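You operate a simulated robot arm through the tools that you are given. There is no shell and no other tool.

The job below is to be done with a simulated robot arm. You get a single attempt, and the scene is never put back.

## Task
Put things in order on the top of the green counter. At the end: the white filter from the top of the green counter stands where the grey cartridge stood; the orange clip from the top of the green counter stands on top of the white marks card; the grey cartridge from the top of the green counter stands where the orange clip stood; the green jar (marked "PRIMER") stands where the white filter stood; whatever was shut is shut again. Leave all else as you found it, and nothing knocked over.
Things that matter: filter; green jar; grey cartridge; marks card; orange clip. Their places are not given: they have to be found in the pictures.

It is judged by the outcome, as a careful person would: the job done as asked, and still so three seconds after it is handed in. It fails if anything else is knocked over, pushed out of place, dropped, spilled or broken.

## Robot
A 7-joint arm with a two-finger gripper, fixed in place. Base frame: the origin is at the foot of the arm, x ahead of it, y to its left, z up; the work surface is at about z = 850. Units: mm, rad, N and s.
With the tool pointing down near the work surface it reaches from about 340 to 720 mm from the base axis. Its first joint turns from -1.152 to 1.152 rad. Payload 2.45 kg.
The tool frame sits at the grasp point between the pads (the TCP): z along the fingers, y along the line on which they close. The tips reach 26 mm beyond it. Largest opening 96 mm; the body of the gripper starts 69 mm behind the TCP.
Orientation is that of the tool frame in the base frame, as a unit quaternion [x, y, z, w]. With the fingers straight down and closing along the base's y, the tool's x points along the base's -x, its y along +y and its z along -z.

## Interface
- The arm moves only by the tool nudge_tool. Its argument "series" is a list of rows, each a list of 3 entries, a list of its own where there are three numbers: the turn, a rotation vector about the tool's x, y, z in rad, then the shift along the tool's x, y, z in mm, then the gripper command, from -1 (shut) to 1 (fully open), values between in proportion. In form: [[[rx, ry, rz], [tx, ty, tz], grip], ...]. A call has 1 to 20 rows; each row shifts and turns the commanded pose from where the row before left it, along the tool's axes as they then stand. A row lasts 0.2 s, in which the tool goes at most 50 mm and 0.15 rad; a call with a longer step from one row to the next is refused whole, and so is a gripper value outside its range. A pose out of reach is approached as far as the arm can. The call stops where the force on the tool passes 40 N (or 10 N more than at its start, if that is more) or the arm is blocked; 0.2 s more then pass. The fingers move at their own pace and stop on an object; they squeeze with about 33 N. The grip force told is the motor's: it shows also when the fingers shut on nothing. Time passes only in rows, and 0.2 s behind the last, so rows that do not move let the fingers close. The reply holds the time, the measured pose of the TCP, the force on the tool along the base axes, the opening and the grip force, in the units named above and with some noise, with the torque about the TCP (base axes, N m) and any sound that the robot's microphone picked up.
- Cameras (640 x 400 px; columns grow to the right, rows downward): "scene" is fixed at [173.3, -400.9, 1418.9]; the picture's right is [0.66, -0.75, 0.00], its down [-0.46, -0.40, -0.80] and it looks along [0.60, 0.52, -0.61] (base axes); focal length 320 px, centre (320, 200). "wrist" rides on the gripper at [82, 3, -98] in the tool frame; the picture's right is [-0.04, 1.00, 0.00], its down [-0.73, -0.03, -0.68] and it looks along [-0.68, -0.03, 0.73] (tool axes); focal length 256 px, centre (320, 200).
- capture(camera): a new picture of that camera. The clock stands still meanwhile.
- locate(camera, pixels): for up to 12 pixels [column, row] of the newest picture of that camera ("zoom" is the newest enlarged one), the place [x, y, z] in the base frame of the surface seen there, good to about 2 mm. The clock stands still meanwhile.
- enlarge(camera, box): a new picture of the part [left, top, right, bottom] of that camera's present view, enlarged. The clock stands still meanwhile.
- sign_off(): hands the job in; it is judged then, once.

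Leave the gripper open and the arm clear of the work at the hand-in unless told otherwise.

The tools are called after "Request:" as a command line: name --argument value ..., lists and objects as JSON in quotes. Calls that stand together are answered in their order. nudge_tool: Moves the arm, as the interface text tells. Its arguments: {"type":"object","properties":{"series":{"type":"array","items":{"type":"array"}}},"required":["series"]} The other tools are called the same way: capture (camera) takes a picture; locate (camera, pixels) gives the place of the surface under pixels of a picture; enlarge (camera, box) takes an enlarged picture of a part of a camera's view; sign_off () hands the job in.

At the start:

```text
clock: 0.0
tool_pos: [487.5, -40.7, 1150.6]
tool_rot: [0.0, 1.0, 0.0, -0.001]
force: [0.3, -0.1, -0.5]
moment: [-0.05, -0.03, 0.03]
gripper_width: 95.9
grip_force: 0.0
```

scene: 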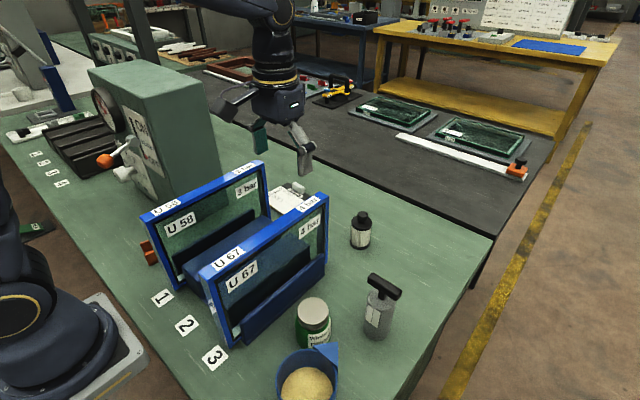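
wrist: 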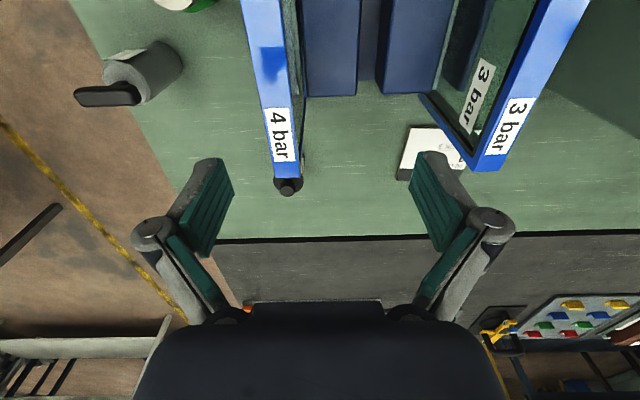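

I see a green counter with two blue-framed glass panels (U 58, U 67), a jar, a cup of powder, a grey T-handled item, a dark bottle and a card partly hidden. I'll enlarge parts of the scene view first to identify everything.

Request:
enlarge --camera "scene" --box '[120, 150, 340, 290]'

Request:
enlarge --camera "scene" --box '[240, 200, 440, 400]'

Request:
enlarge --camera "scene" --box '[0, 60, 220, 260]'

Request:
capture --camera "wrist"

```text
2.86 times, centred on (230, 220) of scene
```

zoom: 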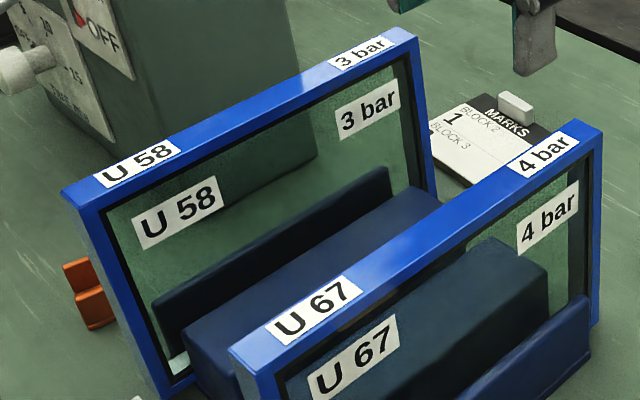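

```text
2.00 times, centred on (340, 300) of scene
```

zoom: 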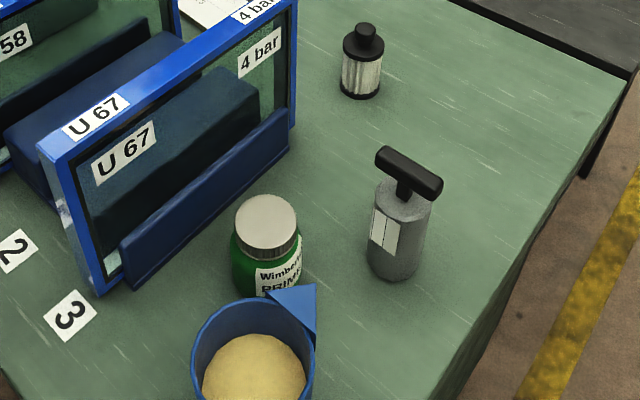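

```text
2.00 times, centred on (110, 160) of scene
```

zoom: 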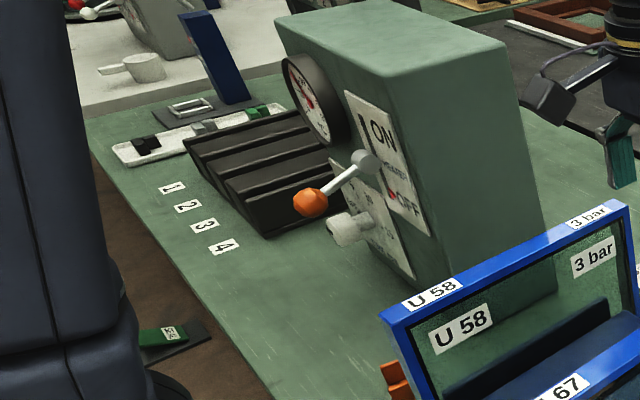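

```text
taken
```

wrist: 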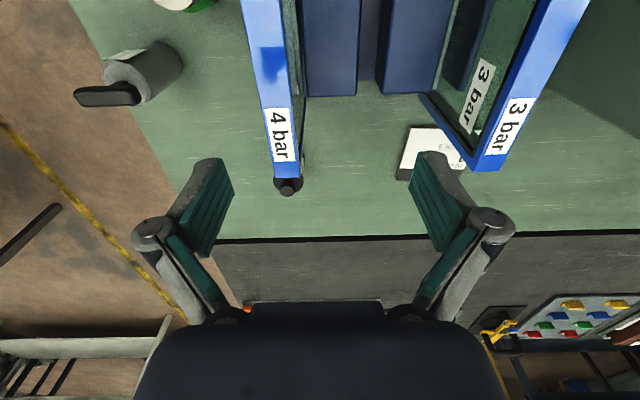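

The white pleated filter with black caps is near (360,232), the grey cartridge with T-handle near (380,310), the PRIMER jar near (313,322), the orange clip near (149,252) behind panel U 58, and the MARKS card near (290,200). I'll take a scene picture and locate points on these.

Request:
capture --camera "scene"

Request:
locate --camera "scene" --pixels '[[361, 215], [360, 232], [359, 247], [384, 285], [370, 278], [400, 291], [379, 318], [376, 337], [313, 307], [313, 335], [147, 243], [152, 258]]'

Request:
locate --camera "scene" --pixels '[[325, 195], [204, 272], [262, 163], [145, 215], [233, 343], [181, 285], [270, 213], [324, 280], [285, 195], [298, 187], [283, 210], [265, 330]]'

Request:
enlarge --camera "scene" --box '[120, 210, 200, 290]'

Request:
enlarge --camera "scene" --box '[255, 165, 335, 225]'

```text
taken
```

scene: 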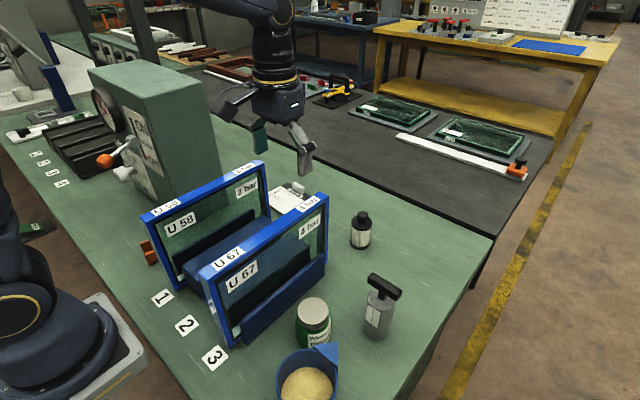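

```text
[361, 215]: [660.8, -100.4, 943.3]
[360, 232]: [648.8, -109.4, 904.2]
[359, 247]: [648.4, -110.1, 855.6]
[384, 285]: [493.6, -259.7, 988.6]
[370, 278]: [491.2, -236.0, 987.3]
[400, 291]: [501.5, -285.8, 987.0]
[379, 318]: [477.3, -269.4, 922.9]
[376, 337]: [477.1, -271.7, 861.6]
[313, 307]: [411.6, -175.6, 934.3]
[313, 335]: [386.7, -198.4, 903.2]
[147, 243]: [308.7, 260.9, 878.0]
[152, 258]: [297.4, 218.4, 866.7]
```

```text
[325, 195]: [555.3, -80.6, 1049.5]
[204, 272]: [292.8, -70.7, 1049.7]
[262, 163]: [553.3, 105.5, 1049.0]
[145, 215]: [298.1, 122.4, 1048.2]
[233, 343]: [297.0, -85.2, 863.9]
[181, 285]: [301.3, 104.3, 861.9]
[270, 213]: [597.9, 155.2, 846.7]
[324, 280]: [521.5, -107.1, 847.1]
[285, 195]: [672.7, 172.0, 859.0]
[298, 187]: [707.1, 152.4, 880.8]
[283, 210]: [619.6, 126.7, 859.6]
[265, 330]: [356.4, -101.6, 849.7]
```

```text
5.00 times, centred on (160, 250) of scene
```

zoom: 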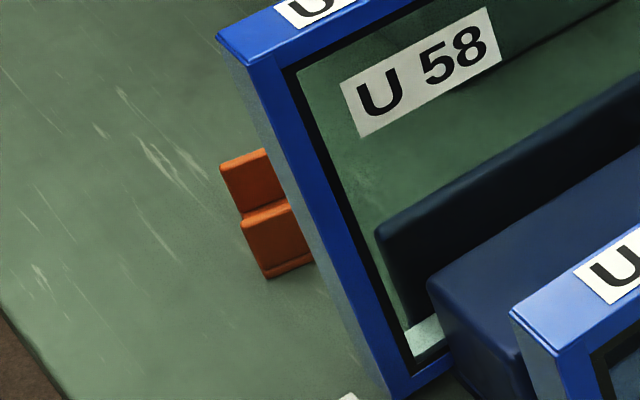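

```text
6.67 times, centred on (295, 195) of scene
```

zoom: 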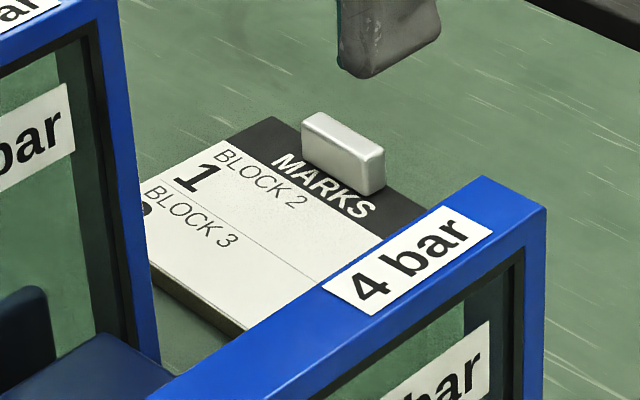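

I'll measure the obstacles: the machine box, lever, cup rim, panel thickness and the visible clip parts.

Request:
enlarge --camera "scene" --box '[120, 210, 200, 290]'

Request:
locate --camera "zoom" --pixels '[[225, 166], [262, 152], [242, 208], [275, 200], [248, 228], [290, 208], [268, 275], [305, 258], [228, 50], [262, 60], [330, 240], [380, 385]]'

Request:
locate --camera "scene" --pixels '[[104, 160], [122, 172], [127, 143], [90, 70], [196, 90], [154, 65], [215, 175], [155, 200], [283, 375], [335, 378], [327, 350], [308, 351]]'

Request:
locate --camera "scene" --pixels '[[163, 297], [187, 325], [214, 357], [155, 230], [280, 300], [250, 325], [100, 200], [75, 150], [130, 260], [300, 330], [331, 330], [313, 348]]'

```text
5.00 times, centred on (160, 250) of scene
```

zoom: 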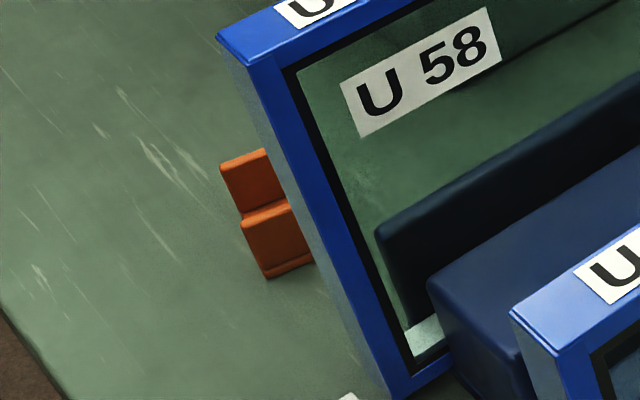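

```text
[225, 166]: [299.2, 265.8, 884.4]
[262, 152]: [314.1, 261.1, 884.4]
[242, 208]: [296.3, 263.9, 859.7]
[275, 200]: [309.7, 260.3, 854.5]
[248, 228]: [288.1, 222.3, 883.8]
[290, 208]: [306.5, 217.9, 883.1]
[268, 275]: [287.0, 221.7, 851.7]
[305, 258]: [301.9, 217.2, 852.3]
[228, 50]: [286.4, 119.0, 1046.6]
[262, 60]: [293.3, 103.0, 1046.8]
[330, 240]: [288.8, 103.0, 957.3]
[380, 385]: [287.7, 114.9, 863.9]
```

```text
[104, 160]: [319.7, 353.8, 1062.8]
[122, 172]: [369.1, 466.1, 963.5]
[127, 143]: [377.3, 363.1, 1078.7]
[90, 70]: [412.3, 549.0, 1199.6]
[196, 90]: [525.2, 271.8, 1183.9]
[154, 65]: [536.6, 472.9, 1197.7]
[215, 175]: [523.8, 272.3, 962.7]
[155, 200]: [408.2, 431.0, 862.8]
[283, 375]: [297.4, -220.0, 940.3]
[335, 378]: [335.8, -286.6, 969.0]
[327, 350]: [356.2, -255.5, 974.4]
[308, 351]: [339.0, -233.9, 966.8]
```

```text
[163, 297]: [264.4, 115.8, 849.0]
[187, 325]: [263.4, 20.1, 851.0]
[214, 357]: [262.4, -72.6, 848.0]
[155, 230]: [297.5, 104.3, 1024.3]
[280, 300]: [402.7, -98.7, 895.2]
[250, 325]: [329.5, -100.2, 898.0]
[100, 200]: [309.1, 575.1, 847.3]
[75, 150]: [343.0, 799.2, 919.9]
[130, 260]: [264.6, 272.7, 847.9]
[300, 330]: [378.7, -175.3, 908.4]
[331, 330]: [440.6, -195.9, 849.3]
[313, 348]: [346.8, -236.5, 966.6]
```

The clip is a U-shaped piece with two upright walls (tops at z≈884) at around (300, 220–265). I'll move the arm above that region at z≈1150, clear of the panels (top 1050), to see it with the wrist camera.

Request:
nudge_tool --series '[[[0, 0, 0], [18.4, 34.5, 0], 1], [[0, 0, 0], [18.4, 34.5, 0], 1], [[0, 0, 0], [18.4, 34.5, 0], 1], [[0, 0, 0], [18.4, 34.5, 0], 1], [[0, 0, 0], [18.4, 34.5, 0], 1], [[0, 0, 0], [18.4, 34.5, 0], 1], [[0, 0, 0], [18.4, 34.5, 0], 1], [[0, 0, 0], [18.4, 34.5, 0], 1], [[0, 0, 0], [0, 0, 0], 1]]'

Request:
capture --camera "wrist"

Request:
capture --camera "scene"

```text
clock: 2.0
tool_pos: [340.1, 234.9, 1152.5]
tool_rot: [-0.001, 1.0, 0.0, 0.0]
force: [0.1, -0.5, 0.0]
moment: [-0.05, 0.0, 0.02]
gripper_width: 96.2
grip_force: 0.1
```

```text
taken
```

wrist: 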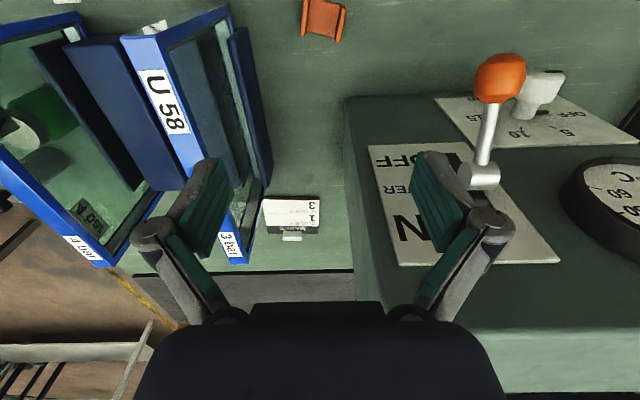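

```text
taken
```

scene: 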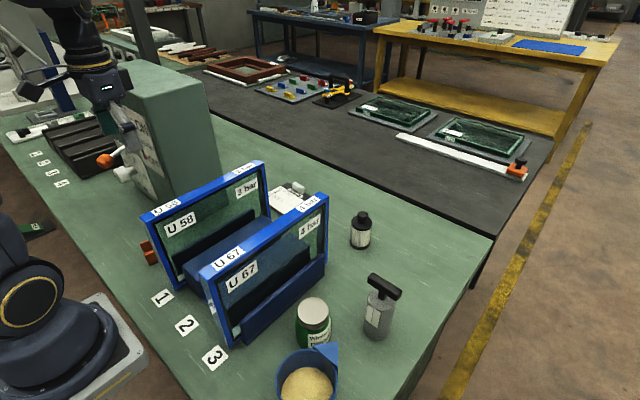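

The clip shows at about (323,18) in the wrist view. I'll enlarge and measure it, plus the dark blue foot beside panel U 58.

Request:
enlarge --camera "wrist" --box '[280, 0, 370, 56]'

Request:
locate --camera "zoom" --pixels '[[155, 15], [150, 270], [185, 280], [190, 15], [300, 100], [420, 45], [470, 60], [420, 300], [388, 285], [300, 230], [300, 20], [460, 100]]'

Request:
locate --camera "wrist" --pixels '[[235, 30], [265, 180], [255, 100], [265, 205], [320, 205], [318, 235], [268, 235], [290, 238], [500, 78], [480, 175], [345, 100], [352, 250]]'

Request:
enlarge --camera "wrist" --box '[245, 180, 345, 250]'

```text
7.11 times, centred on (325, 28) of wrist
```

zoom: 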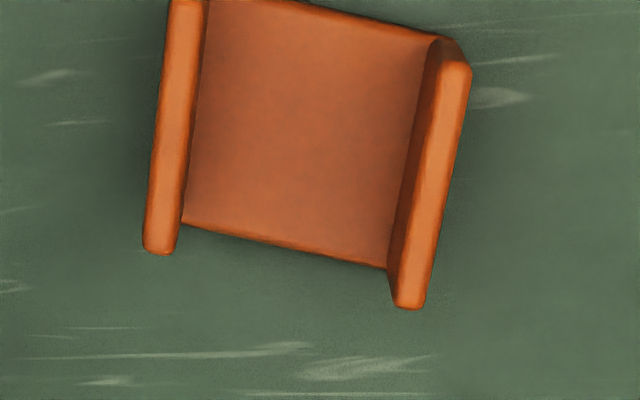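

```text
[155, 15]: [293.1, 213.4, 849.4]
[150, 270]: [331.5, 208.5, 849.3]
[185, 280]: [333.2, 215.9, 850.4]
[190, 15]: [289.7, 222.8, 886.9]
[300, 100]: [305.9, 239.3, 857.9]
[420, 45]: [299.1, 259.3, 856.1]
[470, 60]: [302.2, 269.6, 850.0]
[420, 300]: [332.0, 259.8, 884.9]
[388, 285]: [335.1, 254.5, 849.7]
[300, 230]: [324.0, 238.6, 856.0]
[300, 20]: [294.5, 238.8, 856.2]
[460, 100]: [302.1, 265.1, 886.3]
```

```text
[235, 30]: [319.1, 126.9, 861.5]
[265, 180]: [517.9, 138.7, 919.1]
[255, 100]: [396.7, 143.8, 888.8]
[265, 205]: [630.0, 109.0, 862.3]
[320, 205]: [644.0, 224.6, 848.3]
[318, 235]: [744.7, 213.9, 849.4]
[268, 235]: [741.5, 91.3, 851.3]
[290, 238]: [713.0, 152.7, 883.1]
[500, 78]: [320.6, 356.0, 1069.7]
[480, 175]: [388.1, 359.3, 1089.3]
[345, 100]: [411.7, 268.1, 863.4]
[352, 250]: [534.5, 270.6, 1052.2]
```

```text
5.71 times, centred on (295, 215) of wrist
```

zoom: 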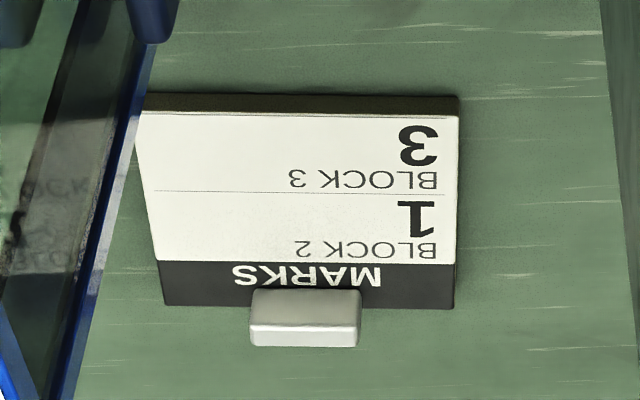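

The zoom shows the whole card with its small metal clamp. I'll measure the card's corners and a few more.

Request:
locate --camera "zoom" --pixels '[[145, 118], [455, 120], [168, 300], [450, 303], [300, 190], [305, 110], [452, 97], [255, 295], [355, 295], [300, 325], [300, 343], [210, 285]]'

Request:
enlarge --camera "wrist" --box '[295, 0, 355, 44]'

Request:
locate --camera "zoom" --pixels '[[125, 20], [110, 150], [90, 340], [75, 370], [548, 105], [515, 250], [480, 430], [465, 455], [135, 20], [100, 340], [525, 105], [455, 440]]'

```text
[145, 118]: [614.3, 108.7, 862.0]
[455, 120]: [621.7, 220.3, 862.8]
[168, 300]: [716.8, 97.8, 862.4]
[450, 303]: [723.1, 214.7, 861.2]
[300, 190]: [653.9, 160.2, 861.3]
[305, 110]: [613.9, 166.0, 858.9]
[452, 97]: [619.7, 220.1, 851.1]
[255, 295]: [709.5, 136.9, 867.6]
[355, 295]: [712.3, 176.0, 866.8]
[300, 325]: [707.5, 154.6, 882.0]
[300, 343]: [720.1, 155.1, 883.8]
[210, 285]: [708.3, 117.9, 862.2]
```

```text
9.09 times, centred on (325, 22) of wrist
```

zoom: 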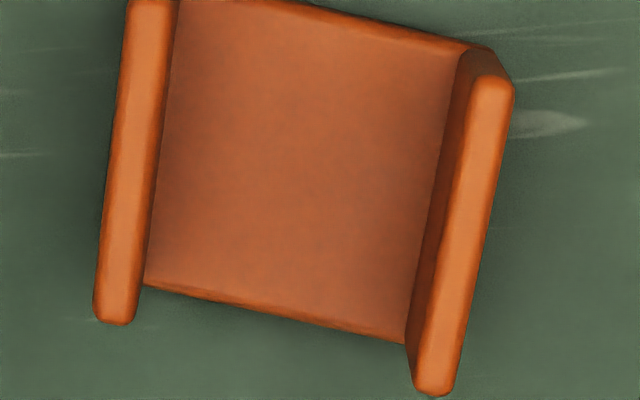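

```text
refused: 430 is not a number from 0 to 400
```

Request:
locate --camera "zoom" --pixels '[[150, 20], [130, 150], [112, 310], [490, 100], [465, 240], [435, 380], [125, 80], [158, 80], [500, 130], [470, 130], [270, 150], [100, 290]]'

```text
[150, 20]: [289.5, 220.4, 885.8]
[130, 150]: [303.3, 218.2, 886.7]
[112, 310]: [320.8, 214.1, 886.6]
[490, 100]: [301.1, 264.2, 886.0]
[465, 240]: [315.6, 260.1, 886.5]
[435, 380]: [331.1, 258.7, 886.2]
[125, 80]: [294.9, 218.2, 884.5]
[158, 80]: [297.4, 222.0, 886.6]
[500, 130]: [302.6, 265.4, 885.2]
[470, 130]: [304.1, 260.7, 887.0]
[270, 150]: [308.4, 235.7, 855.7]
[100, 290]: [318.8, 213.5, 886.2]
```

Card top is at z≈862, spanning x 614–722, y 98–220. The clip centre is about (310.5, 239.5), turned about −11°, outer width ~51. I'll yaw the tool by 0.19, centre over the clip and come down to z≈950, then look.

Request:
nudge_tool --series '[[[0, 0, 0.095], [0, 0, 0], 1], [[0, 0, 0.095], [0, 0, 0], 1], [[0, 0, 0], [29.9, -1.1, 0], 1], [[0, 0, 0], [0, 0, 40], 1], [[0, 0, 0], [0, 0, 40], 1], [[0, 0, 0], [0, 0, 40], 1], [[0, 0, 0], [0, 0, 40], 1], [[0, 0, 0], [0, 0, 40], 1], [[0, 0, 0], [0, 0, 0], 1]]'

Request:
capture --camera "wrist"

Request:
capture --camera "scene"

```text
clock: 4.0
tool_pos: [312.6, 239.3, 951.4]
tool_rot: [0.095, 0.996, 0.0, -0.001]
force: [-0.3, 1.2, 0.2]
moment: [-0.04, -0.01, 0.01]
gripper_width: 96.2
grip_force: 0.0
```

```text
taken
```

wrist: 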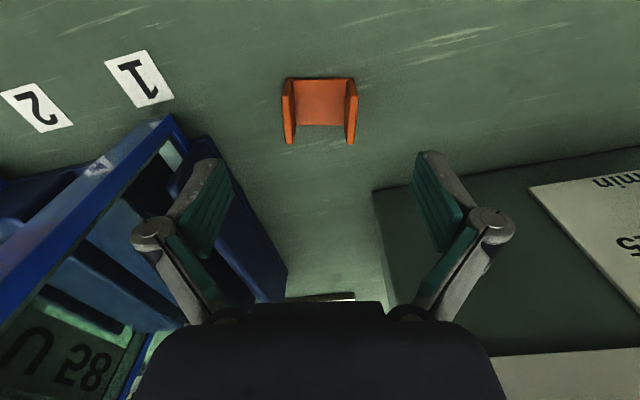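

```text
taken
```

scene: 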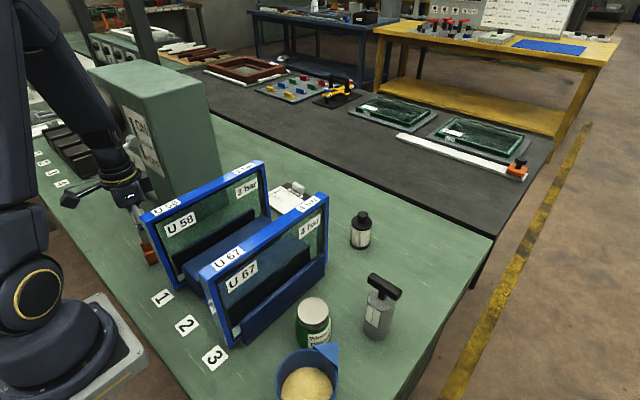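

The clip is now square to the fingers at (319,110) in the wrist view. I'll measure it again and check the arm's clearance to the machine lever.

Request:
locate --camera "wrist" --pixels '[[288, 90], [289, 137], [351, 90], [350, 137], [320, 100], [283, 110], [357, 110], [300, 124], [340, 124], [320, 79]]'

Request:
enlarge --camera "scene" --box '[60, 130, 220, 280]'

```text
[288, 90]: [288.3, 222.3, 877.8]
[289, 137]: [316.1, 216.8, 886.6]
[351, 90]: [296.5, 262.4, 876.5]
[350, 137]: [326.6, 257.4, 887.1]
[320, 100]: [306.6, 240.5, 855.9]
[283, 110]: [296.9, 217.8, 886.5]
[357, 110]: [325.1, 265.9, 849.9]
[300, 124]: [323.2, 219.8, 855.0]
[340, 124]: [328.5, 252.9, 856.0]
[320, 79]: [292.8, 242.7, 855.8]
```

```text
2.67 times, centred on (140, 205) of scene
```

zoom: 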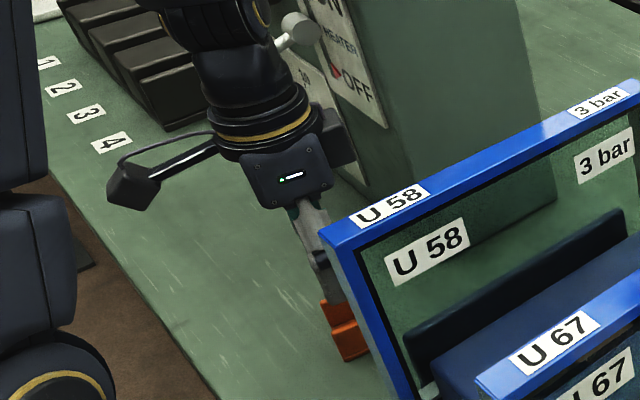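

TCP is within ~2.6 mm of the clip's centre; clearances look fine. I'll shift 2.6 mm, lower to z≈880 (tips ≈854) and close.

Request:
nudge_tool --series '[[[0, 0, 0], [2.4, -0.3, 35], 1], [[0, 0, 0], [0, 0, 25], 1], [[0, 0, 0], [0, 0, 10.5], 1], [[0, 0, 0], [0, 0, 0], 1], [[0, 0, 0], [0, 0, 0], -1], [[0, 0, 0], [0, 0, 0], -1], [[0, 0, 0], [0, 0, 0], -1], [[0, 0, 0], [0, 0, 0], -1], [[0, 0, 0], [0, 0, 0], -1]]'

Request:
capture --camera "wrist"

```text
clock: 6.0
tool_pos: [309.4, 239.0, 878.8]
tool_rot: [0.095, 0.995, 0.0, 0.0]
force: [-0.2, 0.3, 1.8]
moment: [0.01, -0.03, 0.0]
gripper_width: 48.8
grip_force: 33.1
```

```text
taken
```

wrist: 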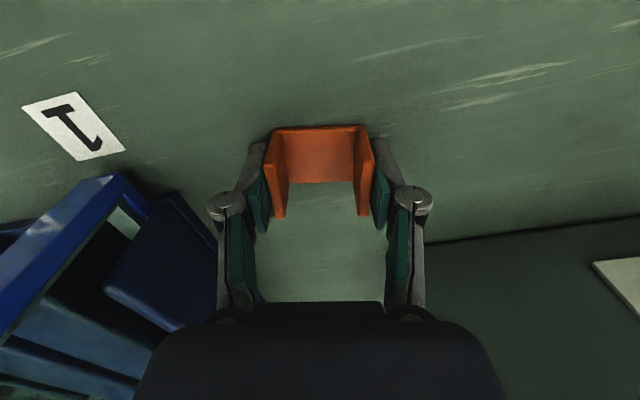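

The clip is held (width 48.8). I'll lift straight up to z≈1140, swing inward away from the machine box via (400,130) and over to above the card at (655,160).

Request:
nudge_tool --series '[[[0, 0, 0], [0, 0, -20], -1], [[0, 0, 0], [0, 0, -45], -1], [[0, 0, 0], [0, 0, -45], -1], [[0, 0, 0], [0, 0, -45], -1], [[0, 0, 0], [0, 0, -45], -1], [[0, 0, 0], [0, 0, -45], -1], [[0, 0, 0], [0, 0, -16], -1], [[0, 0, 0], [-36.3, -30, 0], -1], [[0, 0, 0], [-36.3, -30, 0], -1], [[0, 0, 0], [-36.3, -30, 0], -1], [[0, 0, 0], [-40.8, 12.95, 0], -1], [[0, 0, 0], [-40.8, 12.95, 0], -1], [[0, 0, 0], [-40.8, 12.95, 0], -1], [[0, 0, 0], [-40.8, 12.95, 0], -1], [[0, 0, 0], [-40.8, 12.95, 0], -1], [[0, 0, 0], [-40.8, 12.95, 0], -1], [[0, 0, 0], [0, 0, 0], -1]]'

Request:
capture --camera "wrist"

Request:
capture --camera "scene"

```text
clock: 9.6
tool_pos: [655.2, 160.2, 1139.3]
tool_rot: [0.095, 0.995, -0.001, -0.001]
force: [-0.5, -0.5, -0.4]
moment: [0.01, 0.02, 0.01]
gripper_width: 48.7
grip_force: 33.1
```

```text
taken
```

wrist: 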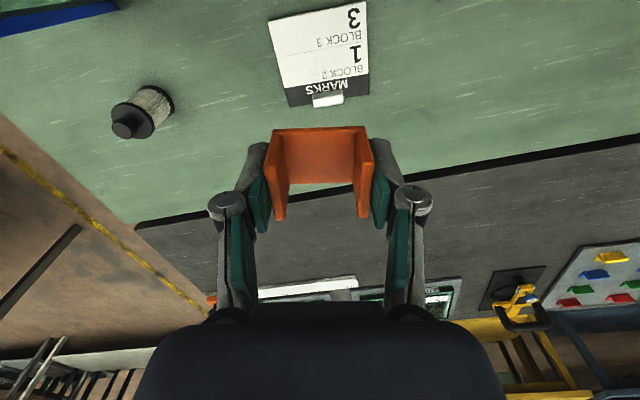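

```text
taken
```

scene: 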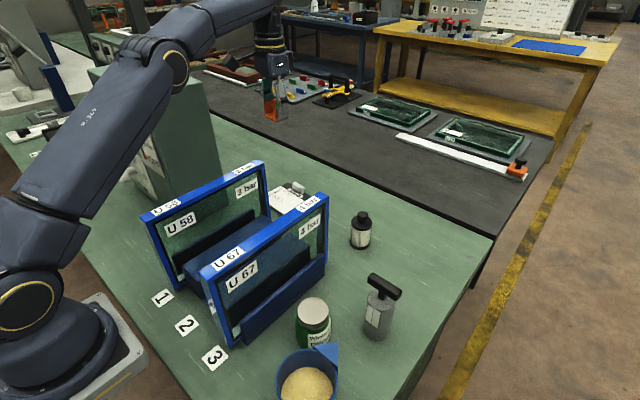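

The clip is held firmly, and the card is visible at about (320,55) in the wrist view. I'll re-measure the card from here.

Request:
locate --camera "wrist" --pixels '[[270, 22], [365, 4], [290, 105], [367, 95], [320, 40], [313, 100], [342, 98], [328, 96], [345, 60], [300, 60], [157, 92], [126, 118]]'

Request:
enlarge --camera "wrist" --box '[255, 0, 385, 112]'

```text
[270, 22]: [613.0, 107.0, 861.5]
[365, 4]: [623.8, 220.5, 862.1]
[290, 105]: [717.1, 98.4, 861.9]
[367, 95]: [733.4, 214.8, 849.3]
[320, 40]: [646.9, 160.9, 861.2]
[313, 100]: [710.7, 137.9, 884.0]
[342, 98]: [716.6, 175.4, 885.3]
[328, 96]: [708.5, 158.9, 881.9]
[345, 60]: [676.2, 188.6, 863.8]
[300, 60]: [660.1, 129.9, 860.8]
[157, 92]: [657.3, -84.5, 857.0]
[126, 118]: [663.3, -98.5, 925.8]
```

```text
3.57 times, centred on (320, 56) of wrist
```

zoom: 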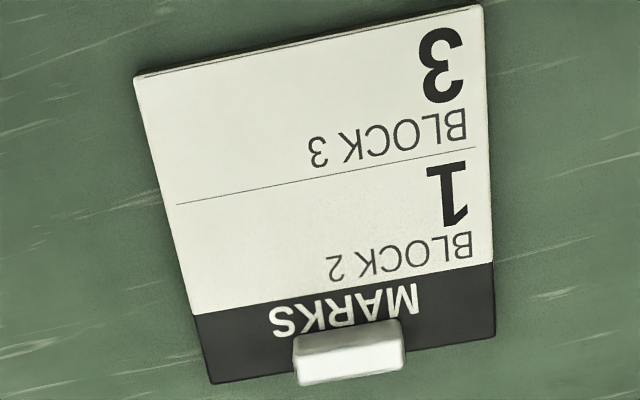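

I'll lower the clip onto the card: fast to z≈905, then slowly to z≈892.

Request:
nudge_tool --series '[[[0, 0, 0], [0, 0, 45], -1], [[0, 0, 0], [0, 0, 45], -1], [[0, 0, 0], [0, 0, 45], -1], [[0, 0, 0], [0, 0, 45], -1], [[0, 0, 0], [0, 0, 40], -1], [[0, 0, 0], [0, 0, 14], -1], [[0, 0, 0], [0, 0, 6], -1], [[0, 0, 0], [0, 0, 3], -1], [[0, 0, 0], [0, 0, 2], -1], [[0, 0, 0], [0, 0, 0], -1]]'

Request:
capture --camera "scene"

Request:
enlarge --camera "scene" --box '[240, 140, 340, 220]'

```text
clock: 11.8
tool_pos: [656.1, 161.1, 896.6]
tool_rot: [0.094, 0.996, -0.001, 0.001]
force: [-0.5, -0.7, -1.4]
moment: [0.0, -0.01, -0.03]
gripper_width: 48.6
grip_force: 33.2
```

```text
taken
```

scene: 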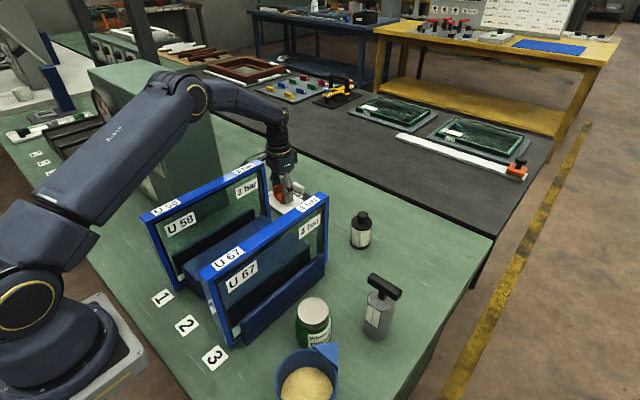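

```text
5.00 times, centred on (290, 180) of scene
```

zoom: 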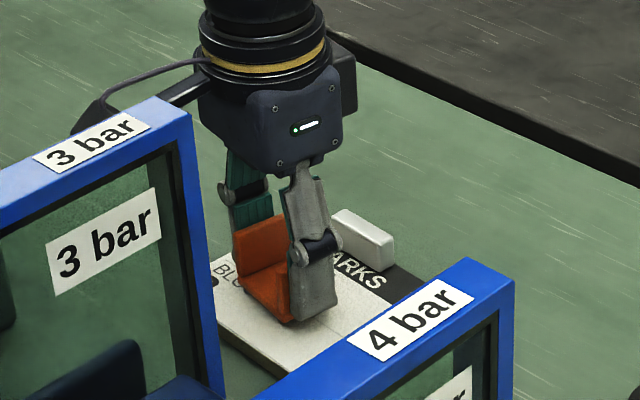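

Clip is just above the card. I'll go down in small steps watching the force.

Request:
nudge_tool --series '[[[0, 0, 0], [0, 0, 2], -1], [[0, 0, 0], [0, 0, 1], -1], [[0, 0, 0], [0, 0, 0], -1]]'

```text
clock: 12.6
tool_pos: [655.6, 161.7, 892.0]
tool_rot: [0.095, 0.995, -0.001, 0.0]
force: [0.0, 0.0, -0.3]
moment: [0.03, 0.01, 0.03]
gripper_width: 48.6
grip_force: 32.9
```

Request:
nudge_tool --series '[[[0, 0, 0], [0, 0, 1], -1], [[0, 0, 0], [0, 0, 0], -1]]'

```text
clock: 13.2
tool_pos: [655.7, 161.0, 892.6]
tool_rot: [0.095, 0.996, -0.001, 0.0]
force: [0.1, -0.1, -0.5]
moment: [0.04, -0.01, -0.01]
gripper_width: 48.5
grip_force: 33.0
```

Still no contact force (−0.5 N). I'll go 1 mm more and read again.

Request:
nudge_tool --series '[[[0, 0, 0], [0, 0, 1], -1], [[0, 0, 0], [0, 0, 0], -1]]'

Request:
enlarge --camera "scene" --box '[265, 175, 315, 215]'

```text
clock: 13.8
tool_pos: [656.0, 161.0, 892.1]
tool_rot: [0.095, 0.995, 0.0, 0.001]
force: [-0.8, 0.4, 4.9]
moment: [0.03, 0.0, -0.01]
gripper_width: 48.6
grip_force: 33.0
```

```text
10.00 times, centred on (290, 195) of scene
```

zoom: 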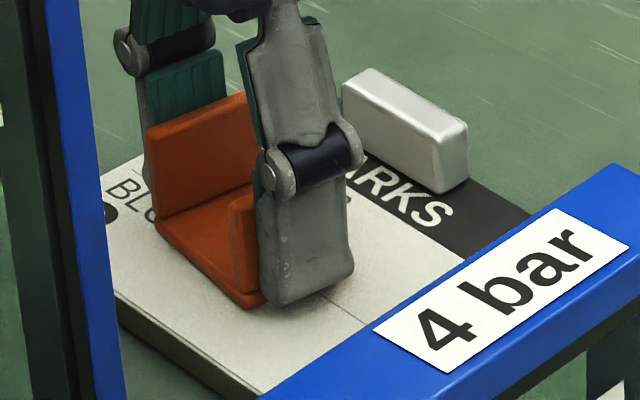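

Contact force of about 5 N up: the clip rests on the card. I'll open the fingers and rise straight up.

Request:
nudge_tool --series '[[[0, 0, 0], [0, 0, 0], 0.4], [[0, 0, 0], [0, 0, 0], 0.4], [[0, 0, 0], [0, 0, 0], 0.4], [[0, 0, 0], [0, 0, -10], 0.4], [[0, 0, 0], [0, 0, -30], 0.6], [[0, 0, 0], [0, 0, -40], 1], [[0, 0, 0], [0, 0, -45], 1], [[0, 0, 0], [0, 0, -45], 1], [[0, 0, 0], [0, 0, -45], 1], [[0, 0, 0], [0, 0, -45], 1], [[0, 0, 0], [0, 0, 0], 1]]'

Request:
capture --camera "scene"

Request:
enlarge --camera "wrist" --box '[240, 0, 400, 110]'

```text
clock: 16.2
tool_pos: [654.4, 163.4, 1151.3]
tool_rot: [0.095, 0.996, 0.0, 0.0]
force: [0.7, 0.3, -0.2]
moment: [0.02, 0.02, 0.01]
gripper_width: 95.7
grip_force: 0.0
```

```text
taken
```

scene: 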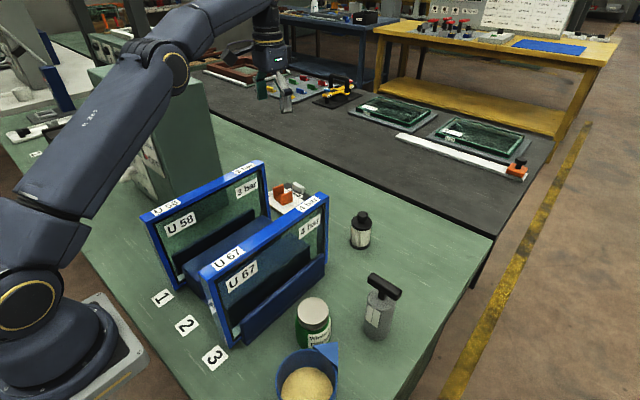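

```text
3.64 times, centred on (320, 55) of wrist
```

zoom: 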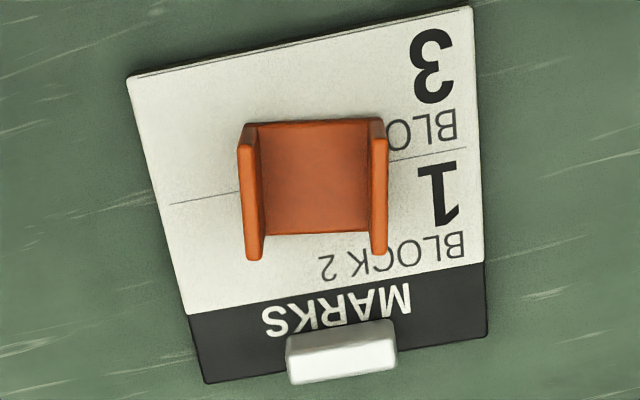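

The clip stands on the card. Next I unwind the yaw and move above the grey cartridge region at z≈1150 to view it.

Request:
nudge_tool --series '[[[0, 0, -0.095], [0, 0, 0], 1], [[0, 0, -0.095], [0, 0, 0], 1], [[0, 0, 0], [23.4, -41.8, 0], 1], [[0, 0, 0], [23.4, -41.8, 0], 1], [[0, 0, 0], [23.4, -41.8, 0], 1], [[0, 0, 0], [23.4, -41.8, 0], 1], [[0, 0, 0], [23.4, -41.8, 0], 1], [[0, 0, 0], [23.4, -41.8, 0], 1], [[0, 0, 0], [23.4, -41.8, 0], 1], [[0, 0, 0], [23.4, -41.8, 0], 1], [[0, 0, 0], [23.4, -41.8, 0], 1], [[0, 0, 0], [23.4, -41.8, 0], 1], [[0, 0, 0], [0, 0, 0], 1]]'

Request:
capture --camera "wrist"

Request:
capture --camera "scene"

```text
clock: 19.0
tool_pos: [420.9, -256.4, 1151.1]
tool_rot: [0.0, 1.0, 0.0, 0.0]
force: [-0.1, 0.3, -0.4]
moment: [0.03, 0.01, -0.05]
gripper_width: 95.9
grip_force: 0.1
```

```text
taken
```

wrist: 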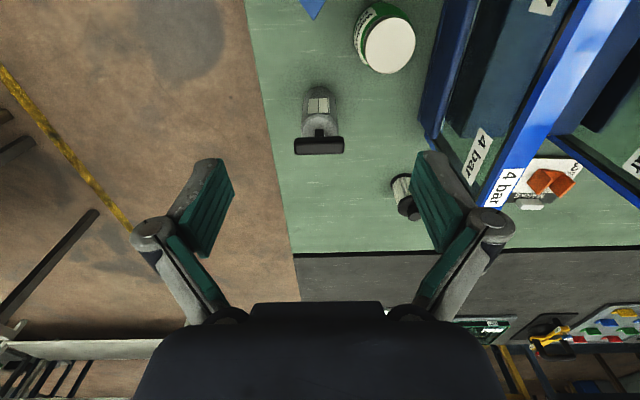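

```text
taken
```

scene: 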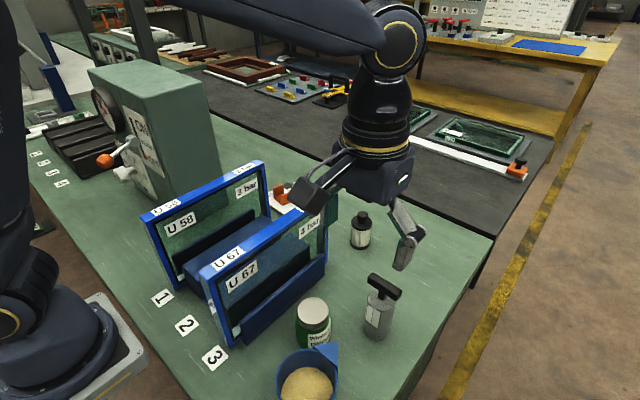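

The cartridge appears at (320,115) in the wrist view. I'll enlarge it and measure it and its surroundings.

Request:
enlarge --camera "wrist" --box '[270, 70, 370, 170]'

Request:
locate --camera "zoom" --pixels '[[160, 275], [300, 270], [460, 270], [300, 240], [300, 110], [200, 110], [270, 90], [430, 110], [310, 220], [270, 200], [365, 200], [310, 290]]'

Request:
locate --camera "wrist" --pixels '[[278, 120], [250, 40], [295, 250], [380, 45], [398, 20], [362, 40], [398, 185], [410, 205], [313, 5], [420, 100], [441, 130], [433, 60]]'

```text
4.00 times, centred on (320, 120) of wrist
```

zoom: 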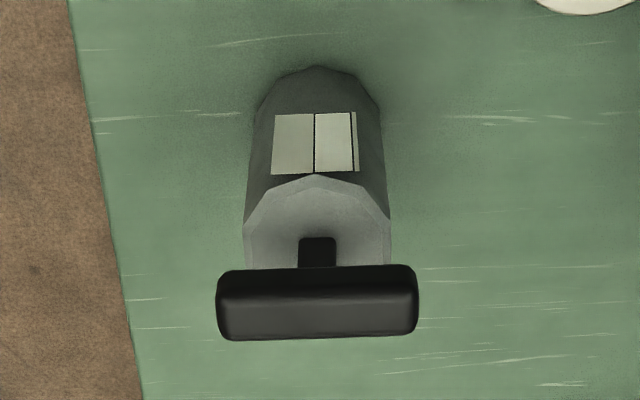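

```text
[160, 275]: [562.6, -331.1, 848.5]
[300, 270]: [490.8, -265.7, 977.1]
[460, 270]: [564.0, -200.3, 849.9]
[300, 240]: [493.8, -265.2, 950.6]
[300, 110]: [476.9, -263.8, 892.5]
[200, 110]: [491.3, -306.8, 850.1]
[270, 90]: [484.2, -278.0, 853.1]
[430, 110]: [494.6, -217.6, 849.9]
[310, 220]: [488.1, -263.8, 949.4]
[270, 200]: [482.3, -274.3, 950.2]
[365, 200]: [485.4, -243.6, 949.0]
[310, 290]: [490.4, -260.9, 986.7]
```

```text
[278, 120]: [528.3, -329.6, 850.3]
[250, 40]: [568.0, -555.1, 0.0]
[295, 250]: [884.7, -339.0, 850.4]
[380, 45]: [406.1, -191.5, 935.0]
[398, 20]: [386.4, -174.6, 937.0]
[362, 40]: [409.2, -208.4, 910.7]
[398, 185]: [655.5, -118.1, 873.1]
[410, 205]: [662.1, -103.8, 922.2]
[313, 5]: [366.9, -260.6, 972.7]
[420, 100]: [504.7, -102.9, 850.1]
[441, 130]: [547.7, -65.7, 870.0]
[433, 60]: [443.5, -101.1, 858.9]
```

The cartridge body is ~46 mm across, top at 950, with a bar handle along y at z≈977–988. I'll grip its body with fingers closing along x (so the bar sits between the fingers). I turn the tool +π/2 about its z and shift to view it from the other side.

Request:
nudge_tool --series '[[[0, 0, 0.1428], [0, 0, 0], 1], [[0, 0, 0.1428], [0, 0, 0], 1], [[0, 0, 0.1428], [0, 0, 0], 1], [[0, 0, 0.1428], [0, 0, 0], 1], [[0, 0, 0.1428], [0, 0, 0], 1], [[0, 0, 0.1428], [0, 0, 0], 1], [[0, 0, 0.1428], [0, 0, 0], 1], [[0, 0, 0.1428], [0, 0, 0], 1], [[0, 0, 0.1428], [0, 0, 0], 1], [[0, 0, 0.1428], [0, 0, 0], 1], [[0, 0, 0.1428], [0, 0, 0], 1], [[0, 0, 0], [13.2, 38, 0], 1], [[0, 0, 0], [13.2, 38, 0], 1], [[0, 0, 0], [0, 0, 0], 1]]'

Request:
capture --camera "wrist"

Request:
capture --camera "scene"

```text
clock: 22.0
tool_pos: [498.0, -229.8, 1150.7]
tool_rot: [0.707, 0.707, 0.0, 0.0]
force: [0.3, -0.4, -0.5]
moment: [0.01, -0.03, 0.03]
gripper_width: 96.1
grip_force: 0.1
```

```text
taken
```

wrist: 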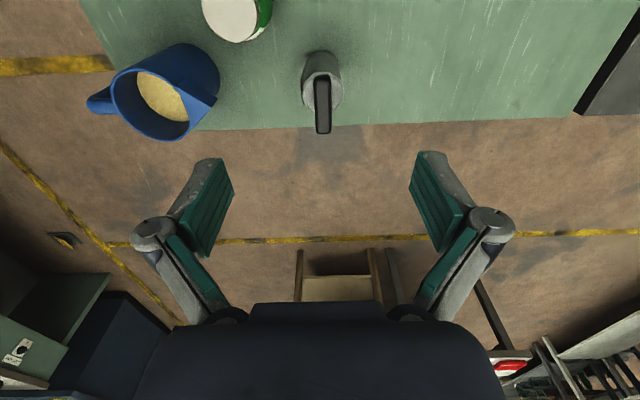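

```text
taken
```

scene: 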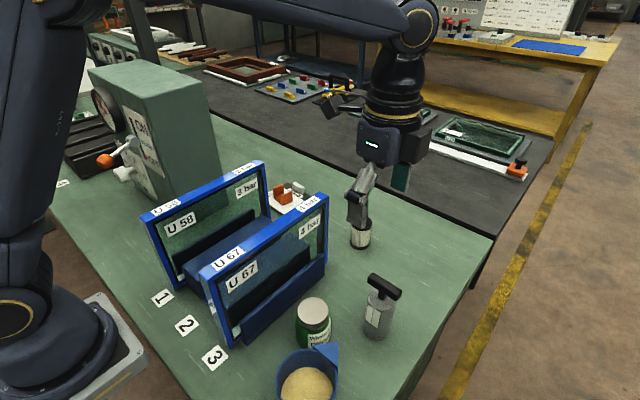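

The tool turned as asked; the cartridge is at about (322,90). I'll enlarge and measure.

Request:
enlarge --camera "wrist" --box '[282, 40, 362, 145]'

Request:
enlarge --camera "wrist" --box '[282, 40, 362, 140]'

```text
3.81 times, centred on (322, 92) of wrist
```

zoom: 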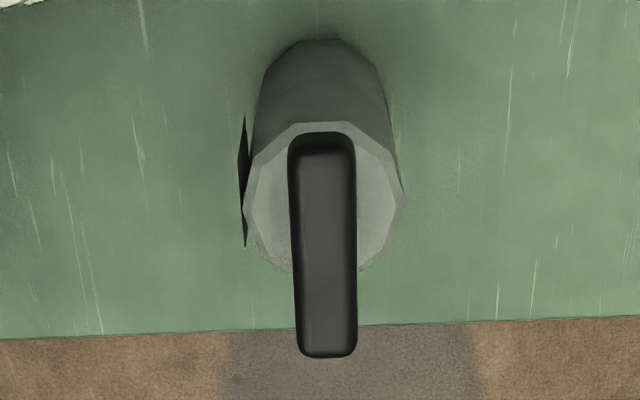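

```text
4.00 times, centred on (322, 90) of wrist
```

zoom: 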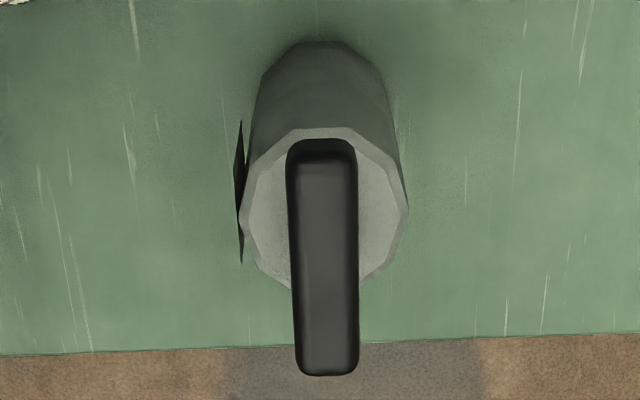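

Request:
locate --camera "zoom" --pixels '[[250, 210], [400, 210], [325, 134], [275, 275], [375, 275], [322, 165], [325, 360], [300, 165], [350, 165], [325, 250], [245, 170], [241, 250]]'

```text
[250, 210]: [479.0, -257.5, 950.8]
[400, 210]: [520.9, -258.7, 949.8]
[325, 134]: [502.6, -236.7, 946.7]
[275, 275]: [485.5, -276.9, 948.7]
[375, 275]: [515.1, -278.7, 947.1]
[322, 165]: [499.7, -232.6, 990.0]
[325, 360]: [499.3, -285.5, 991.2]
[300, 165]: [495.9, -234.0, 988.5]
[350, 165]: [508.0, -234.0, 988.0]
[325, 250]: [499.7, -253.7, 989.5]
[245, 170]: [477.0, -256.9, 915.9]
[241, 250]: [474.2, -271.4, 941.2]
```

The cartridge axis is at about (500, −260), top of body 950, handle top 991. I'll centre over it and descend to z≈931 (palm at ≈1000, clear of the handle), then close.

Request:
nudge_tool --series '[[[0, 0, 0], [-30.2, 2, 0], 1], [[0, 0, 0], [0, 0, 45], 1], [[0, 0, 0], [0, 0, 45], 1], [[0, 0, 0], [0, 0, 45], 1], [[0, 0, 0], [0, 0, 40], 1], [[0, 0, 0], [0, 0, 0], 1]]'

Request:
capture --camera "wrist"

Request:
enlarge --camera "scene" --box '[300, 190, 460, 350]'

```text
clock: 23.4
tool_pos: [499.0, -261.5, 973.6]
tool_rot: [0.706, 0.708, 0.0, 0.0]
force: [-0.1, -0.3, -0.1]
moment: [0.0, 0.01, -0.01]
gripper_width: 95.9
grip_force: 0.0
```

```text
taken
```

wrist: 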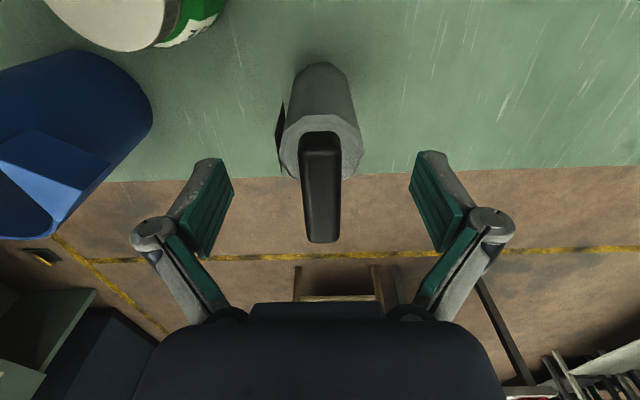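

```text
2.50 times, centred on (380, 270) of scene
```

zoom: 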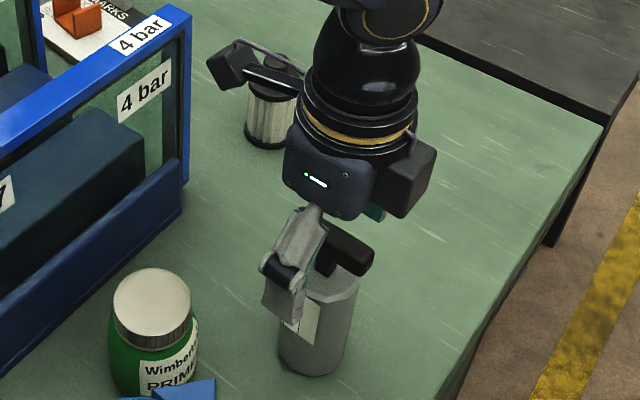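

Fingers straddle the cartridge and the handle lies between them. I'll go down 42 mm more and close.

Request:
nudge_tool --series '[[[0, 0, 0], [1, 1, 30], 1], [[0, 0, 0], [0, 0, 12], 1], [[0, 0, 0], [0, 0, 0], 1], [[0, 0, 0], [0, 0, 0], -1], [[0, 0, 0], [0, 0, 0], -1], [[0, 0, 0], [0, 0, 0], -1], [[0, 0, 0], [0, 0, 0], -1], [[0, 0, 0], [0, 0, 0], -1]]'

Request:
capture --camera "wrist"

```text
clock: 25.2
tool_pos: [500.0, -260.2, 932.4]
tool_rot: [0.708, 0.707, 0.0, 0.0]
force: [1.0, -0.9, -0.5]
moment: [-0.03, 0.01, 0.0]
gripper_width: 47.0
grip_force: 32.7
```

```text
taken
```

wrist: 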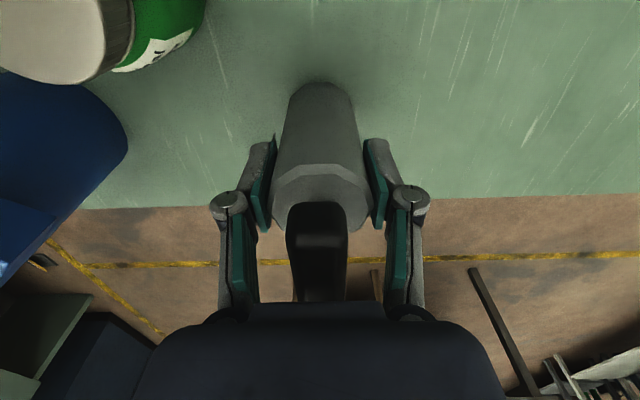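

Gripped at width 47. I'll lift to z≈1182 so the cartridge's bottom clears the panels, and check.

Request:
nudge_tool --series '[[[0, 0, 0], [0, 0, -10], -1], [[0, 0, 0], [0, 0, -40], -1], [[0, 0, 0], [0, 0, -40], -1], [[0, 0, 0], [0, 0, -40], -1], [[0, 0, 0], [0, 0, -40], -1], [[0, 0, 0], [0, 0, -40], -1], [[0, 0, 0], [0, 0, -40], -1], [[0, 0, 0], [0, 0, 0], -1]]'

Request:
capture --camera "scene"

```text
clock: 27.0
tool_pos: [500.5, -260.1, 1183.6]
tool_rot: [0.708, 0.707, 0.0, -0.001]
force: [-0.1, 0.5, -2.5]
moment: [0.0, -0.02, 0.0]
gripper_width: 47.2
grip_force: 33.3
```

```text
taken
```

scene: 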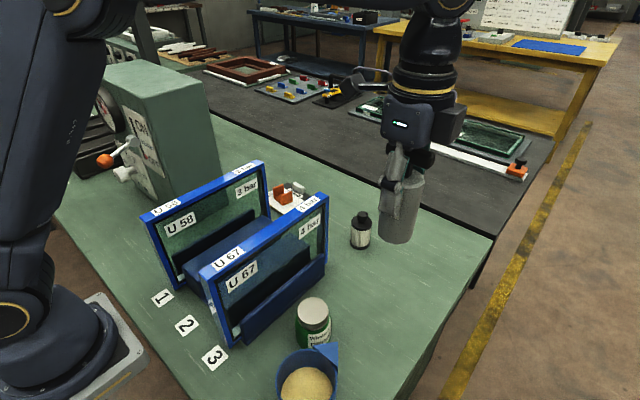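

Cartridge held upright, about 0.2 kg. I'll carry it over the panels to around (397,12), turn the tool back by π/2, checking afterwards.

Request:
nudge_tool --series '[[[0, 0, 0], [45.4, -17.3, 0], -1], [[0, 0, 0], [45.4, -17.3, 0], -1], [[0, 0, 0], [45.4, -17.3, 0], -1], [[0, 0, 0], [45.4, -17.3, 0], -1], [[0, 0, 0], [45.4, -17.3, 0], -1], [[0, 0, 0], [45.4, -17.3, 0], -1], [[0, 0, -0.1428], [0, 0, 0], -1], [[0, 0, -0.1428], [0, 0, 0], -1], [[0, 0, -0.1428], [0, 0, 0], -1], [[0, 0, -0.1428], [0, 0, 0], -1], [[0, 0, -0.1428], [0, 0, 0], -1], [[0, 0, -0.1428], [0, 0, 0], -1], [[0, 0, -0.1428], [0, 0, 0], -1], [[0, 0, -0.1428], [0, 0, 0], -1], [[0, 0, -0.1428], [0, 0, 0], -1], [[0, 0, -0.1428], [0, 0, 0], -1], [[0, 0, -0.1428], [0, 0, 0], -1], [[0, 0, 0], [0, 0, 0], -1]]'

Request:
capture --camera "scene"

```text
clock: 30.8
tool_pos: [396.9, 12.8, 1184.7]
tool_rot: [-0.001, 1.0, -0.001, -0.001]
force: [-0.2, 0.0, -3.2]
moment: [-0.01, 0.02, -0.01]
gripper_width: 47.3
grip_force: 32.8
```

```text
taken
```

scene: 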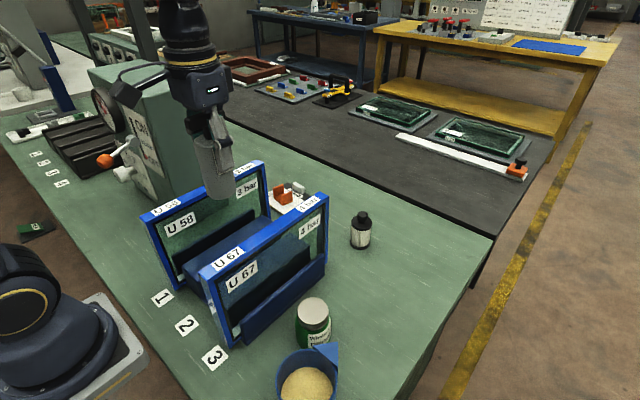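

Still held upright. Next I carry it to above the clip's former place (309.6, 239.2) and lower to z≈1000.

Request:
nudge_tool --series '[[[0, 0, 0], [17.46, 45.28, 0], -1], [[0, 0, 0], [17.46, 45.28, 0], -1], [[0, 0, 0], [17.46, 45.28, 0], -1], [[0, 0, 0], [17.46, 45.28, 0], -1], [[0, 0, 0], [17.46, 45.28, 0], -1], [[0, 0, 0], [0, 0, 0], -1]]'

Request:
capture --camera "wrist"

Request:
capture --camera "scene"

```text
clock: 32.2
tool_pos: [306.7, 238.1, 1184.3]
tool_rot: [-0.001, 1.0, 0.001, 0.001]
force: [0.0, -0.1, -3.4]
moment: [-0.01, 0.0, 0.01]
gripper_width: 47.2
grip_force: 33.2
```

```text
taken
```

wrist: 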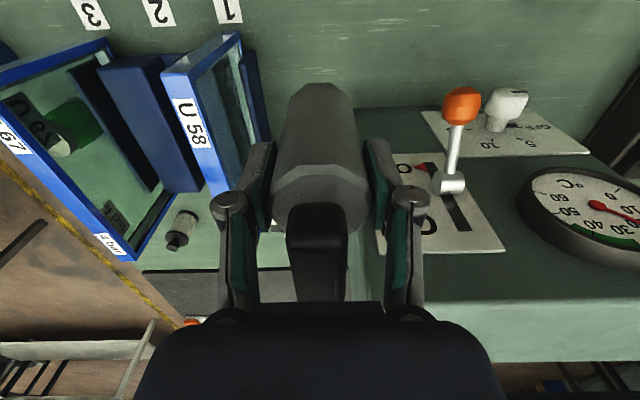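

```text
taken
```

scene: 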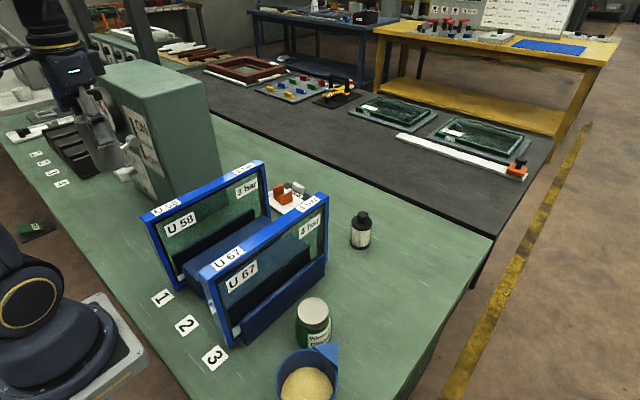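

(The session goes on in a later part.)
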